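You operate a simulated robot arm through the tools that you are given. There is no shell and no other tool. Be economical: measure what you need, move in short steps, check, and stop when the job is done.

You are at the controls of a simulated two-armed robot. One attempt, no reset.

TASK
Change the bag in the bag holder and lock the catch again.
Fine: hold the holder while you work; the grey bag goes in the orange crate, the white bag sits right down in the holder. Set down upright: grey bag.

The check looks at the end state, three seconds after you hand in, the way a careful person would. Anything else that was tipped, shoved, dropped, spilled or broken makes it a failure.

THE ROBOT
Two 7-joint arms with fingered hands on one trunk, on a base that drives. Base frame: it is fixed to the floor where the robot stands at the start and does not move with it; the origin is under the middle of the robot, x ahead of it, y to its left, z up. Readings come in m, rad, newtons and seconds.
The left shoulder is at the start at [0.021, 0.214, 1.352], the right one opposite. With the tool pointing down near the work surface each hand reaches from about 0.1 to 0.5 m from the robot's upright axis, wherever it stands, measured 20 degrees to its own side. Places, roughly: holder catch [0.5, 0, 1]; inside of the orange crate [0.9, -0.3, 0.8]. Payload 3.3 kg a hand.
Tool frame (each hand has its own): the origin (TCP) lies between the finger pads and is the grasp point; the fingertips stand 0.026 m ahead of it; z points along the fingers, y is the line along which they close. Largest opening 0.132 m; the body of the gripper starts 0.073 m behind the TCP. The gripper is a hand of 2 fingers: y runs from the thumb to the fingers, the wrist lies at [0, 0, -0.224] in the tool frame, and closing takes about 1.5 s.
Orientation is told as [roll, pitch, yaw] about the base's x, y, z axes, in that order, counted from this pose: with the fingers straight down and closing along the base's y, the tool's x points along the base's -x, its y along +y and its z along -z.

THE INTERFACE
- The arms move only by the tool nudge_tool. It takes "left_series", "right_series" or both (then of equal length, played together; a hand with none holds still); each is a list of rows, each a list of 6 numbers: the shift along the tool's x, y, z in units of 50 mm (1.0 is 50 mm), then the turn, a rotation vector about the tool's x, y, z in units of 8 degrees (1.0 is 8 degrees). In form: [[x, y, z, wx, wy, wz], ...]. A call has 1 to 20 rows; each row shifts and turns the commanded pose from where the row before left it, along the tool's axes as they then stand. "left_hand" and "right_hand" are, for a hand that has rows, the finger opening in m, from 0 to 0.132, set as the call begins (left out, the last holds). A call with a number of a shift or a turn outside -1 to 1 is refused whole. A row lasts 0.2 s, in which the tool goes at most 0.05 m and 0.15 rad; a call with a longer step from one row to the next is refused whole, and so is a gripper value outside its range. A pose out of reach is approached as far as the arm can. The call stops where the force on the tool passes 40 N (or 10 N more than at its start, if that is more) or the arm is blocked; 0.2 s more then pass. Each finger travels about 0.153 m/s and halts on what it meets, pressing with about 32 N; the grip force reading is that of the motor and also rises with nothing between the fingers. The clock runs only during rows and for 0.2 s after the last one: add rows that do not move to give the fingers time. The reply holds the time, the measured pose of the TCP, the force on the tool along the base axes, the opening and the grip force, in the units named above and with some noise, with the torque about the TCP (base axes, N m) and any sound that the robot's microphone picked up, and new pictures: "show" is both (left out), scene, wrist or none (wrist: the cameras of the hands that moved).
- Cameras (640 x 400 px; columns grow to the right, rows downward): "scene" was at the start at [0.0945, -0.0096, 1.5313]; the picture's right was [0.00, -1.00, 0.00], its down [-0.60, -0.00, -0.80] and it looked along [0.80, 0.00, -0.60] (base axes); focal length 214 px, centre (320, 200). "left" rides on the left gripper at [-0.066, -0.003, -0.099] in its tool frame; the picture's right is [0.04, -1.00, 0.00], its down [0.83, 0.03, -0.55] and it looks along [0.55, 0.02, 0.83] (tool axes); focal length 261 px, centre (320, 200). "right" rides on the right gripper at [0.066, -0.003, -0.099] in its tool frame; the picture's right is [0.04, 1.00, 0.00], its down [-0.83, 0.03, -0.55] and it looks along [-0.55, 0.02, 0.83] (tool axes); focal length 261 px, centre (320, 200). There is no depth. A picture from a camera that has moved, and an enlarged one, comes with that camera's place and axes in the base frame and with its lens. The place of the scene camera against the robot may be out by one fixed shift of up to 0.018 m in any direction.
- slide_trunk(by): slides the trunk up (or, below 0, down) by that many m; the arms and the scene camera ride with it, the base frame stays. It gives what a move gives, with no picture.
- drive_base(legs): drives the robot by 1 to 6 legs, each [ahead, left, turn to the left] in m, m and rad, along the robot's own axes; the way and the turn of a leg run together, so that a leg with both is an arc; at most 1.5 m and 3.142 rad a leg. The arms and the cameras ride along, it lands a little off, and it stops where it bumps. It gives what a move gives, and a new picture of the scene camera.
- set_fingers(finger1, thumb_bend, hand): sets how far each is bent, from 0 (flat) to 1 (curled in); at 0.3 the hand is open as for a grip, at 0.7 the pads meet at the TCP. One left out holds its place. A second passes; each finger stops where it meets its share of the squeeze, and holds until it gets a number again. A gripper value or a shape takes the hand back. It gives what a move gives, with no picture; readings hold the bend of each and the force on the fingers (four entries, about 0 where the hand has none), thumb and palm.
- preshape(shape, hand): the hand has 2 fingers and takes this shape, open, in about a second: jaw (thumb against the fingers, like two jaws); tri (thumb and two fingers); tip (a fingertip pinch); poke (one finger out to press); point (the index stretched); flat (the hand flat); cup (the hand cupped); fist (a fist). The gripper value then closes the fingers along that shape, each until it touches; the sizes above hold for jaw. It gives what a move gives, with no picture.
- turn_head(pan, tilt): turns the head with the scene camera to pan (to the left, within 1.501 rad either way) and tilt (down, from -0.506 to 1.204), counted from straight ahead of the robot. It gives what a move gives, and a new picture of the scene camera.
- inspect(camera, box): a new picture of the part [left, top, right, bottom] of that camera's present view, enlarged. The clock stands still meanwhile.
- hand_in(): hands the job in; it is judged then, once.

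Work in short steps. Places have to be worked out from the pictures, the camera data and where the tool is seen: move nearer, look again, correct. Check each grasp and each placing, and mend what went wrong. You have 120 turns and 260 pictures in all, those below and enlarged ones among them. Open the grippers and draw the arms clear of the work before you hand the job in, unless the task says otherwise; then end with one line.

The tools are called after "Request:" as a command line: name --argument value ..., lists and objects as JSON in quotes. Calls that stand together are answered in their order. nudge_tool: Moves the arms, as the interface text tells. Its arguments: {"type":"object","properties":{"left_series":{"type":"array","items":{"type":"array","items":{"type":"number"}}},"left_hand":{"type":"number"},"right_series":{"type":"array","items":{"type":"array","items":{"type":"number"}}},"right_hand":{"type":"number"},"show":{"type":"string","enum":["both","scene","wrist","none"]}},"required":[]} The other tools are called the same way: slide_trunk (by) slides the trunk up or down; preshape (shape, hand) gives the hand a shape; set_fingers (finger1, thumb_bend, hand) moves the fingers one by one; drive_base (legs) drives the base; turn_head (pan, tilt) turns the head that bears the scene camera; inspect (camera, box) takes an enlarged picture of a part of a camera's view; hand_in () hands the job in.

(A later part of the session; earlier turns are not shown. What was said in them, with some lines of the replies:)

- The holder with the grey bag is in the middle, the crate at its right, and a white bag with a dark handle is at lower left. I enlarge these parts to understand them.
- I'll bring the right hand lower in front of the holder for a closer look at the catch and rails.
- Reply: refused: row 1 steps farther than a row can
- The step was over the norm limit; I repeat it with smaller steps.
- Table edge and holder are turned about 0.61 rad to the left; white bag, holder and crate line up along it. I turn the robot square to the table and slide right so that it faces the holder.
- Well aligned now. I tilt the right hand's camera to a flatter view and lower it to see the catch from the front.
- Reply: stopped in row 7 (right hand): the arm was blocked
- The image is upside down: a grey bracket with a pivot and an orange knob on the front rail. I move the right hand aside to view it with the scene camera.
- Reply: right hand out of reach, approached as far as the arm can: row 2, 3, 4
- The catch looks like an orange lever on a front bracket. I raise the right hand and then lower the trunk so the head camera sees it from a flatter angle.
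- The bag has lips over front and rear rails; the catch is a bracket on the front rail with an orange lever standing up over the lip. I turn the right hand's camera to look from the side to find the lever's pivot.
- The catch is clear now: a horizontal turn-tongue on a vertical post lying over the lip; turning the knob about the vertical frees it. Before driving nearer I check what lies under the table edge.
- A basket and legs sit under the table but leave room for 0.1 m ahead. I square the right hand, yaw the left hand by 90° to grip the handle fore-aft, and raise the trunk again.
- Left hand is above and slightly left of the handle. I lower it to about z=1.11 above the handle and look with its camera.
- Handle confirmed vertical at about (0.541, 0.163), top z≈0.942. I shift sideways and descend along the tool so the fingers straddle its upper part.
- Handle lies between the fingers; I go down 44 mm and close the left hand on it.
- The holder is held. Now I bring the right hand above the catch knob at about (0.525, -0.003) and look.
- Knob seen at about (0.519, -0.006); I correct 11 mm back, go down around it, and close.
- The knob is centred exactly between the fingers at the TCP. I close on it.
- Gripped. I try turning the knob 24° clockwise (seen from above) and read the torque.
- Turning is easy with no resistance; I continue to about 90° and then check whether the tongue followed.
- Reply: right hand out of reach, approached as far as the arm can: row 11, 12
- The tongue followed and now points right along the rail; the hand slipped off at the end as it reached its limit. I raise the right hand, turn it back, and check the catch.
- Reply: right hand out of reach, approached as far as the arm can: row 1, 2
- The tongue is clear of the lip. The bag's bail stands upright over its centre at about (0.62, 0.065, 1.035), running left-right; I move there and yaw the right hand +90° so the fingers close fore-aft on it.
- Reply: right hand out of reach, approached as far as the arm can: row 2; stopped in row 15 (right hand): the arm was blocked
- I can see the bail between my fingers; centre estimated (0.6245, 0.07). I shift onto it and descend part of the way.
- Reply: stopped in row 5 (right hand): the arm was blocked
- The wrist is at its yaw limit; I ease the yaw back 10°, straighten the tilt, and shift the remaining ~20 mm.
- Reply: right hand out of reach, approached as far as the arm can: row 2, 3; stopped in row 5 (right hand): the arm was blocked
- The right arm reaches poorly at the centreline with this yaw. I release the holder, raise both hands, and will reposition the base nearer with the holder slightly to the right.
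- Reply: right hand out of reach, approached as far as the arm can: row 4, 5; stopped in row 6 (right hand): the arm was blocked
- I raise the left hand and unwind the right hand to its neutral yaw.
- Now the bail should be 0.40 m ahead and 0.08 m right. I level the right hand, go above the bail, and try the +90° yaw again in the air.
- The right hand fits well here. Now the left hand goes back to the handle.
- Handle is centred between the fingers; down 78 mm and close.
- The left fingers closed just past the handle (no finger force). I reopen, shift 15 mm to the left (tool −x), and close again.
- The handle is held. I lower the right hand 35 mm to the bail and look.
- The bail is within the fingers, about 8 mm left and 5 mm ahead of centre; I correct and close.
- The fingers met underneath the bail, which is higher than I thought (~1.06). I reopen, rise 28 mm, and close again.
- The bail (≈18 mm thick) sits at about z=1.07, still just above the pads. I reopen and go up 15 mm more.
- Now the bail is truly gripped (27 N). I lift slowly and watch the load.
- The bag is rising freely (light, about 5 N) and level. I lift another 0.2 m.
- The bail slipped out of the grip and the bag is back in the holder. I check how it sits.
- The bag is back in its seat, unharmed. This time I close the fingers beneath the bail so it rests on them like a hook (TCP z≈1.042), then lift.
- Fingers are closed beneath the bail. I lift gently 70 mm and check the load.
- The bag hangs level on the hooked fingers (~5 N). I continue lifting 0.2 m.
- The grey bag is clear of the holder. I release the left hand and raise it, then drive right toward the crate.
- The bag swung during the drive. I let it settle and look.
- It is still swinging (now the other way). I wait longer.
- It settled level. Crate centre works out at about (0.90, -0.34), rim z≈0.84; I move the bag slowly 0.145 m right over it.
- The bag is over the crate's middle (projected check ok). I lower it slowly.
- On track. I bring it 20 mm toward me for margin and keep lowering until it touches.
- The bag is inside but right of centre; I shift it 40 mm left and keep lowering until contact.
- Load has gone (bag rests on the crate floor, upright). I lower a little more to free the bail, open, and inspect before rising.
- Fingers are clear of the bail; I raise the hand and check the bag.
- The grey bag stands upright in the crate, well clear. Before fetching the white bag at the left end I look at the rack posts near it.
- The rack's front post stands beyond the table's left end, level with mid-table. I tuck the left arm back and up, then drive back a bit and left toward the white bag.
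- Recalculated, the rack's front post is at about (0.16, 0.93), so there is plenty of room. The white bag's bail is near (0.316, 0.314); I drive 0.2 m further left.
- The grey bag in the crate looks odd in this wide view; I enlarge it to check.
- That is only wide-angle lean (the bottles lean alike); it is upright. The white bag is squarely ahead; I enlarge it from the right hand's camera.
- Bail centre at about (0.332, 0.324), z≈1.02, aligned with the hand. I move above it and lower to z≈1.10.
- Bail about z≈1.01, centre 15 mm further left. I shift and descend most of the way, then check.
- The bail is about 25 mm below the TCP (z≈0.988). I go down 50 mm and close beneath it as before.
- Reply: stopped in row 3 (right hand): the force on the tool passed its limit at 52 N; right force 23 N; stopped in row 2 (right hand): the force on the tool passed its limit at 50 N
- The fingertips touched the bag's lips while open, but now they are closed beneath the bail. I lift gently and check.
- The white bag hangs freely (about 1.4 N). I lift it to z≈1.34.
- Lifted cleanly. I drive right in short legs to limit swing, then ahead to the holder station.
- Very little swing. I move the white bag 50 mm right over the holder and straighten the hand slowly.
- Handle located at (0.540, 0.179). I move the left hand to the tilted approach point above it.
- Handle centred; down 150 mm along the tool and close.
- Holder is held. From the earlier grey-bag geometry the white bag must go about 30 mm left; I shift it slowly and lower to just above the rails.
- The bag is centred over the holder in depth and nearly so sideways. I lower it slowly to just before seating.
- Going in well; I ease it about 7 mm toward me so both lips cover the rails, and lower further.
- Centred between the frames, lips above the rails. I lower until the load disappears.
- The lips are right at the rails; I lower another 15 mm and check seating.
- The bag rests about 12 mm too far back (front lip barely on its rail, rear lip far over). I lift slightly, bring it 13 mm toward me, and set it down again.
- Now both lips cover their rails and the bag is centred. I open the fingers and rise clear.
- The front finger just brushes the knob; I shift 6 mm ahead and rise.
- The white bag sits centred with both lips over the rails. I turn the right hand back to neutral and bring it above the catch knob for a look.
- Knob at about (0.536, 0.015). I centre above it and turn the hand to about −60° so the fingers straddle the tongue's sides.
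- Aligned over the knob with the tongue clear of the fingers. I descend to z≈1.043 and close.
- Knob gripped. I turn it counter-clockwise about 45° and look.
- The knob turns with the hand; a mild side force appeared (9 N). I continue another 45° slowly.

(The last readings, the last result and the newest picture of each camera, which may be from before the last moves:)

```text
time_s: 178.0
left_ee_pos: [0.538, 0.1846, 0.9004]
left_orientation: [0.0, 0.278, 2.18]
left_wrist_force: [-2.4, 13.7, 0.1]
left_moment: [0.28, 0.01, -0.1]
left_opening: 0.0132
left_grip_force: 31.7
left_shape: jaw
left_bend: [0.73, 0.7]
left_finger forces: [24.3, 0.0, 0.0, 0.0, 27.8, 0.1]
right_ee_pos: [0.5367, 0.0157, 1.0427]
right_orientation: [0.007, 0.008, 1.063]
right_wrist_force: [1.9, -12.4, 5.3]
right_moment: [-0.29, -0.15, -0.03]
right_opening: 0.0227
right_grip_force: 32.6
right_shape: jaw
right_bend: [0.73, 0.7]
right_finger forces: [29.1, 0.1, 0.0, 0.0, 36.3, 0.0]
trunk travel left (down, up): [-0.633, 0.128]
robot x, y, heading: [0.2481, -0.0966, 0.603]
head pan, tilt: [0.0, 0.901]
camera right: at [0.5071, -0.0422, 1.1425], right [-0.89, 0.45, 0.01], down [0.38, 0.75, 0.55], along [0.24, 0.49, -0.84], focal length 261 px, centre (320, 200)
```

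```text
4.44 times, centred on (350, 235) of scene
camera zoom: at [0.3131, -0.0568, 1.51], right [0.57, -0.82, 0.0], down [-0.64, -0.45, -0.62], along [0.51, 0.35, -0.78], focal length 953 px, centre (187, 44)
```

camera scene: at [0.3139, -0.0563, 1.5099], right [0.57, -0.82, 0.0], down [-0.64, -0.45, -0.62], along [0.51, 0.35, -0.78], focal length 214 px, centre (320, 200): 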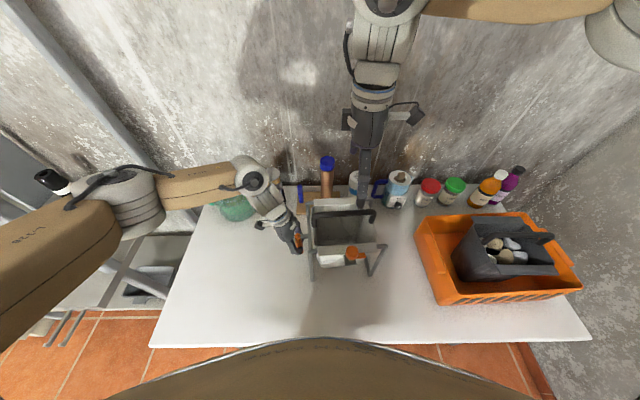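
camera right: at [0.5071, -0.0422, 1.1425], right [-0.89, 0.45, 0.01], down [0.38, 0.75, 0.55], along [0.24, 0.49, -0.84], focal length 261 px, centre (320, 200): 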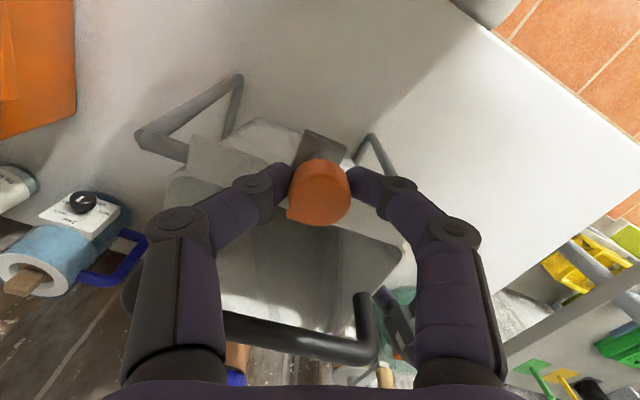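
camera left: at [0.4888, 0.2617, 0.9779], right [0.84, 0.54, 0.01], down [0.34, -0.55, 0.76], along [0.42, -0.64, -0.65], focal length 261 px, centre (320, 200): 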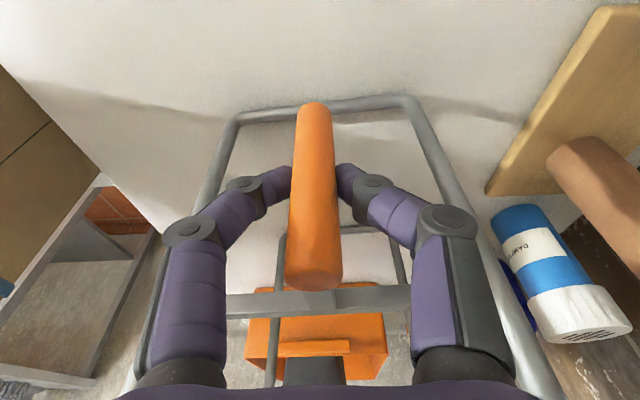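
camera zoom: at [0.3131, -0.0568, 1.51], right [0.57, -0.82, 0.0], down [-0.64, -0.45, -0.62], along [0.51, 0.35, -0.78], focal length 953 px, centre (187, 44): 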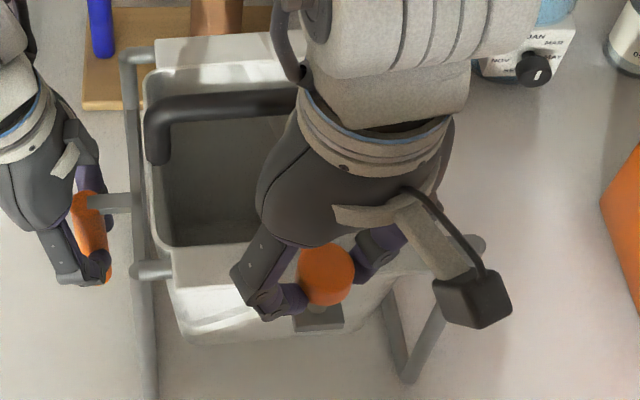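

About 87° turned; tongue should be ~7° short of straight. I turn the last bit, then open the hand and rise.

Request:
nudge_tool --right_series '[[0, 0, 0, 0, 0, -0.45], [0, 0, 0, 0, 0, -0.45], [0, 0, 0, 0, 0, 0]]' --show "none"

Request:
nudge_tool --right_series '[[0, 0, 0, 0, 0, 0], [0, 0, 0, 0, 0, 0], [0, 0, 0, 0, 0, 0], [0, 0, 0, 0, 0, 0], [0, 0, 0, 0, 0, 0], [0, 0, -0.5, 0, 0, 0], [0, 0, -0.8, 0, 0, 0], [0, 0, -0.8, 0, 0, 0], [0, 0, -0.8, 0, 0, 0], [0, 0, 0, 0, 0, 0]]' --right_hand 0.132 --show "wrist"

Request:
inspect --camera "right" --box '[200, 40, 440, 260]'

```text
time_s: 178.8
left_ee_pos: [0.5369, 0.1857, 0.9011]
left_orientation: [0.001, 0.277, 2.179]
left_wrist_force: [-4.4, 12.3, -0.3]
left_moment: [0.27, 0.06, -0.07]
left_opening: 0.0134
left_grip_force: 32.0
left_shape: jaw
left_bend: [0.72, 0.7]
left_finger forces: [24.9, 0.1, 0.1, 0.0, 25.8, 0.0]
right_ee_pos: [0.5349, 0.0156, 1.0441]
right_orientation: [0.008, 0.009, 1.188]
right_wrist_force: [2.8, -11.7, 5.6]
right_moment: [-0.3, -0.24, -0.39]
right_opening: 0.0225
right_grip_force: 32.1
right_shape: jaw
right_bend: [0.73, 0.7]
right_finger forces: [29.4, 0.0, 0.0, 0.1, 37.0, 0.0]
trunk travel left (down, up): [-0.633, 0.128]
robot x, y, heading: [0.2459, -0.0975, 0.606]
head pan, tilt: [0.0, 0.901]
```

```text
time_s: 181.0
left_ee_pos: [0.5369, 0.1859, 0.9019]
left_orientation: [0.002, 0.277, 2.178]
left_wrist_force: [-0.8, -0.3, 0.0]
left_moment: [-0.01, 0.04, -0.13]
left_opening: 0.0135
left_grip_force: 31.6
left_shape: jaw
left_bend: [0.72, 0.7]
left_finger forces: [29.2, 0.0, 0.0, 0.0, 27.9, 0.0]
right_ee_pos: [0.5357, 0.0173, 1.1898]
right_orientation: [0.009, 0.008, 1.186]
right_wrist_force: [0.3, 0.0, 0.1]
right_moment: [-0.02, 0.02, -0.01]
right_opening: 0.1317
right_grip_force: 0.1
right_shape: jaw
right_bend: [0.3, 0.3]
right_finger forces: [0.0, 0.0, 0.1, 0.1, 0.0, 0.0]
trunk travel left (down, up): [-0.633, 0.128]
robot x, y, heading: [0.2477, -0.0957, 0.611]
head pan, tilt: [0.0, 0.901]
camera right: at [0.515, -0.0435, 1.2882], right [-0.94, 0.34, 0.01], down [0.29, 0.79, 0.55], along [0.18, 0.52, -0.84], focal length 261 px, centre (320, 200)
```

right: 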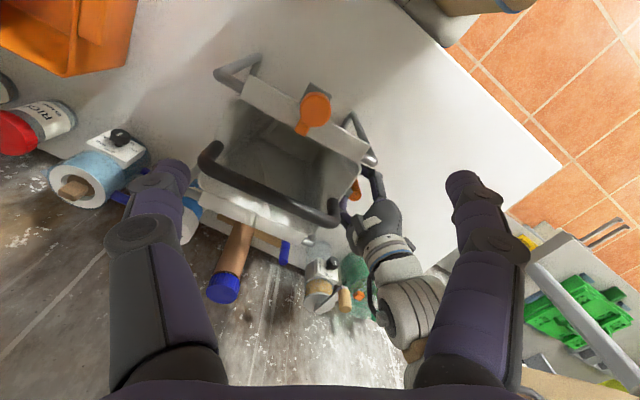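

```text
1.82 times, centred on (320, 150) of right
camera zoom: at [0.515, -0.0435, 1.2882], right [-0.94, 0.34, 0.01], down [0.29, 0.79, 0.55], along [0.18, 0.52, -0.84], focal length 474 px, centre (320, 291)
```

zoom: 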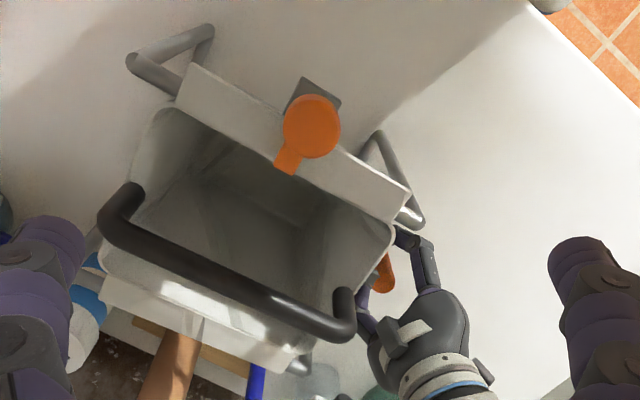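

The tongue lies across the front lip again and hit its stop. I take the right hand up and aside, then release and withdraw the left hand.

Request:
nudge_tool --right_series '[[0, 0, -0.8, 0, 0, 0.9], [0, 0, -0.8, 0, 0, 0.9], [0, 0, -0.8, 0, 0, 0.9], [0, 0, 0, 0, 0, 0.9], [0, -0.8, 0, 0, 0, 0.5], [0, -0.8, 0, 0, 0, 0], [0, -0.8, 0, 0, 0, 0], [0, -0.8, 0, 0, 0, 0], [0, 0, 0, 0, 0, 0], [0, 0, 0, 0, 0, 0]]' --left_series '[[0, 0, 0, 0, 0, 0], [0, 0, 0, 0, 0, 0], [0, 0, 0, 0, 0, 0], [0, 0, 0, 0, 0, 0], [0, 0, 0, 0, 0, 0], [0, 0, 0, 0, 0, 0], [0, 0, -0.6, 0, 0, 0], [0, 0, -0.8, 0, 0, 0], [0, 0, -0.8, 0, 0, 0], [0, 0, 0, 0, 0, 0]]' --left_hand 0.132 --show "both"

Request:
inspect --camera "scene" --box '[280, 160, 410, 280]'

```text
time_s: 183.2
left_ee_pos: [0.5187, 0.2098, 1.0072]
left_orientation: [0.0, 0.277, 2.179]
left_wrist_force: [0.3, 0.3, -0.3]
left_moment: [0.0, 0.05, -0.01]
left_opening: 0.1319
left_grip_force: 0.1
left_shape: jaw
left_bend: [0.3, 0.3]
left_finger forces: [0.0, 0.0, 0.0, 0.0, 0.1, 0.0]
right_ee_pos: [0.6311, -0.1127, 1.3081]
right_orientation: [0.006, 0.011, 0.615]
right_wrist_force: [-0.2, -0.5, 0.2]
right_moment: [0.01, 0.02, 0.0]
right_opening: 0.1318
right_grip_force: 0.1
right_shape: jaw
right_bend: [0.3, 0.3]
right_finger forces: [0.0, 0.0, 0.1, 0.0, 0.1, 0.0]
trunk travel left (down, up): [-0.633, 0.128]
robot x, y, heading: [0.2469, -0.0962, 0.609]
head pan, tilt: [0.0, 0.901]
camera scene: at [0.3138, -0.0575, 1.5099], right [0.57, -0.82, 0.0], down [-0.64, -0.45, -0.62], along [0.51, 0.35, -0.78], focal length 214 px, centre (320, 200)
camera right: at [0.5805, -0.1527, 1.407], right [-0.61, 0.79, 0.01], down [0.67, 0.51, 0.54], along [0.43, 0.34, -0.84], focal length 261 px, centre (320, 200)
camera left: at [0.4714, 0.286, 1.0836], right [0.84, 0.54, 0.01], down [0.34, -0.55, 0.76], along [0.42, -0.64, -0.65], focal length 261 px, centre (320, 200)
```

scene: 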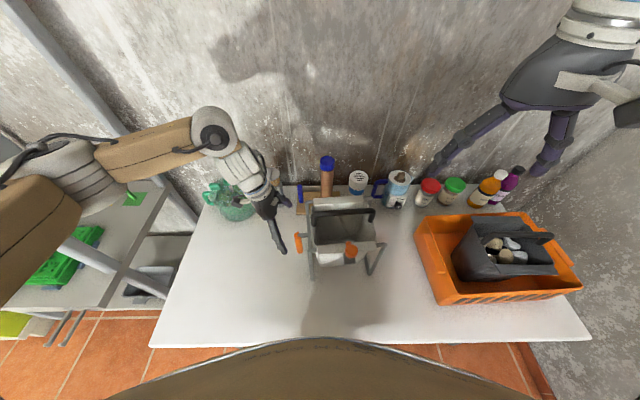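
right: 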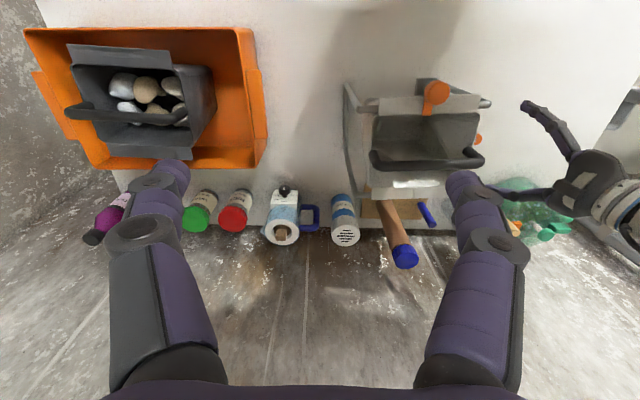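
left: 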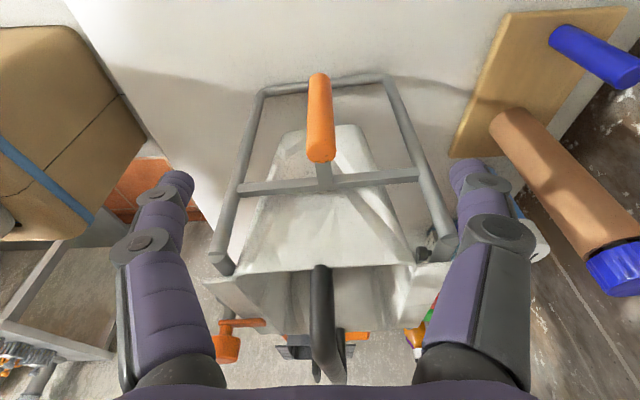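

```text
3.33 times, centred on (345, 220) of scene
camera zoom: at [0.3138, -0.0575, 1.5099], right [0.57, -0.82, 0.0], down [-0.64, -0.45, -0.62], along [0.51, 0.35, -0.78], focal length 715 px, centre (237, 133)
```

zoom: 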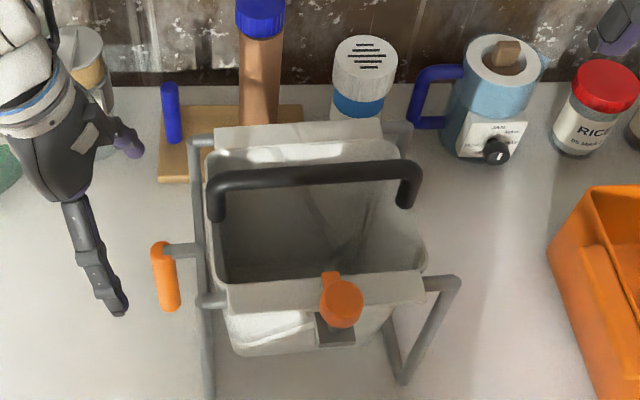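

Catch and lips look like the initial state. I zoom the left hand's side view to verify the bag is fully seated.

Request:
inspect --camera "left" --box '[180, 180, 480, 390]'

Request:
inspect --camera "right" --box '[330, 60, 510, 220]'

```text
1.90 times, centred on (330, 285) of left
camera zoom: at [0.4714, 0.286, 1.0836], right [0.84, 0.54, 0.01], down [0.34, -0.55, 0.76], along [0.42, -0.64, -0.65], focal length 496 px, centre (301, 38)
```

zoom: 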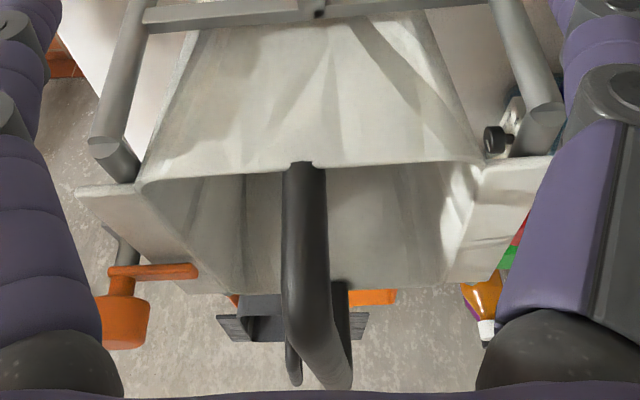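

```text
2.50 times, centred on (420, 140) of right
camera zoom: at [0.5805, -0.1527, 1.407], right [-0.61, 0.79, 0.01], down [0.67, 0.51, 0.54], along [0.43, 0.34, -0.84], focal length 652 px, centre (70, 350)
```

zoom: 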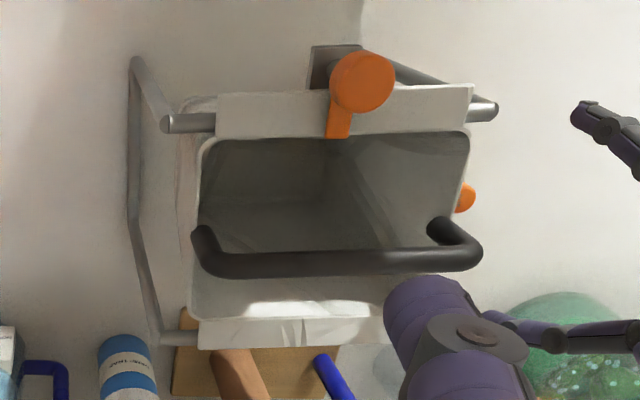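

Both lips rest on their rails and the tongue overlaps the front lip. I withdraw the left hand up and clear.

Request:
nudge_tool --left_series '[[0, 0, -0.8, 0, 0, 0], [0, 0, -0.8, 0, 0, 0], [0, 0, -0.8, 0, 0, 0], [0, 0, -0.8, 0, 0, 0], [0, 0.5, -0.8, 0, 0, 0], [0, 0.8, -0.5, 0, 0, 0], [0, 0.8, 0, 0, 0, 0], [0, 0.8, 0, 0, 0, 0], [0, 0, 0, 0, 0, 0]]' --show "scene"

Request:
inspect --camera "scene" --box '[180, 140, 600, 320]'

```text
time_s: 185.2
left_ee_pos: [0.3669, 0.1772, 1.2206]
left_orientation: [0.001, 0.281, 2.18]
left_wrist_force: [0.3, 0.5, -0.1]
left_moment: [0.0, 0.01, -0.01]
left_opening: 0.1321
left_grip_force: 0.0
left_shape: jaw
left_bend: [0.3, 0.3]
left_finger forces: [0.1, 0.0, 0.1, 0.0, 0.0, 0.0]
right_ee_pos: [0.6308, -0.1111, 1.309]
right_orientation: [0.002, 0.009, 0.615]
right_wrist_force: [-1.1, 0.7, 0.5]
right_moment: [-0.01, 0.03, 0.01]
right_opening: 0.132
right_grip_force: 0.0
right_shape: jaw
right_bend: [0.3, 0.3]
right_finger forces: [0.0, 0.0, 0.0, 0.0, 0.0, 0.0]
trunk travel left (down, up): [-0.633, 0.128]
robot x, y, heading: [0.2448, -0.099, 0.607]
head pan, tilt: [0.0, 0.901]
camera scene: at [0.3139, -0.0565, 1.5099], right [0.57, -0.82, 0.0], down [-0.64, -0.45, -0.62], along [0.51, 0.35, -0.78], focal length 214 px, centre (320, 200)
```

scene: 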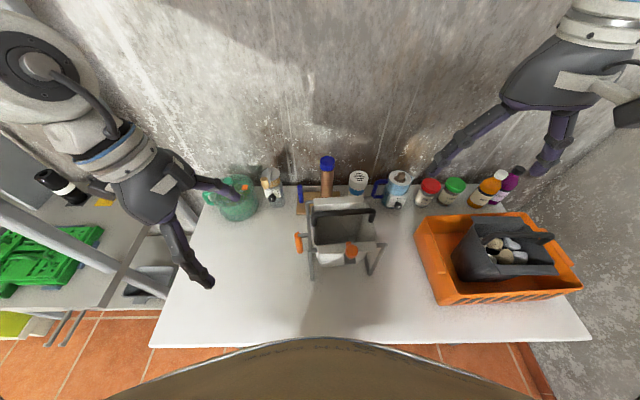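

```text
1.52 times, centred on (390, 230) of scene
camera zoom: at [0.3139, -0.0565, 1.5099], right [0.57, -0.82, 0.0], down [-0.64, -0.45, -0.62], along [0.51, 0.35, -0.78], focal length 327 px, centre (213, 154)
```

zoom: 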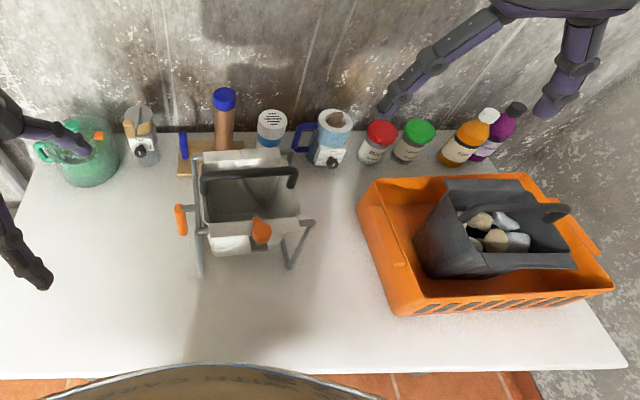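

Everything stands as it should: the white bag is seated and locked, the grey bag is upright in the crate, nothing else has been disturbed, and both hands are open and clear. I hand in.

Request:
hand_in

```text
The job is handed in.
```

The white bag is seated in the holder with the catch turned back over its lip. The grey bag stands upright in the orange crate with its stones, and nothing else appears moved. On my first try the grey bag slipped from the grip and dropped back into the holder; it looked unharmed.
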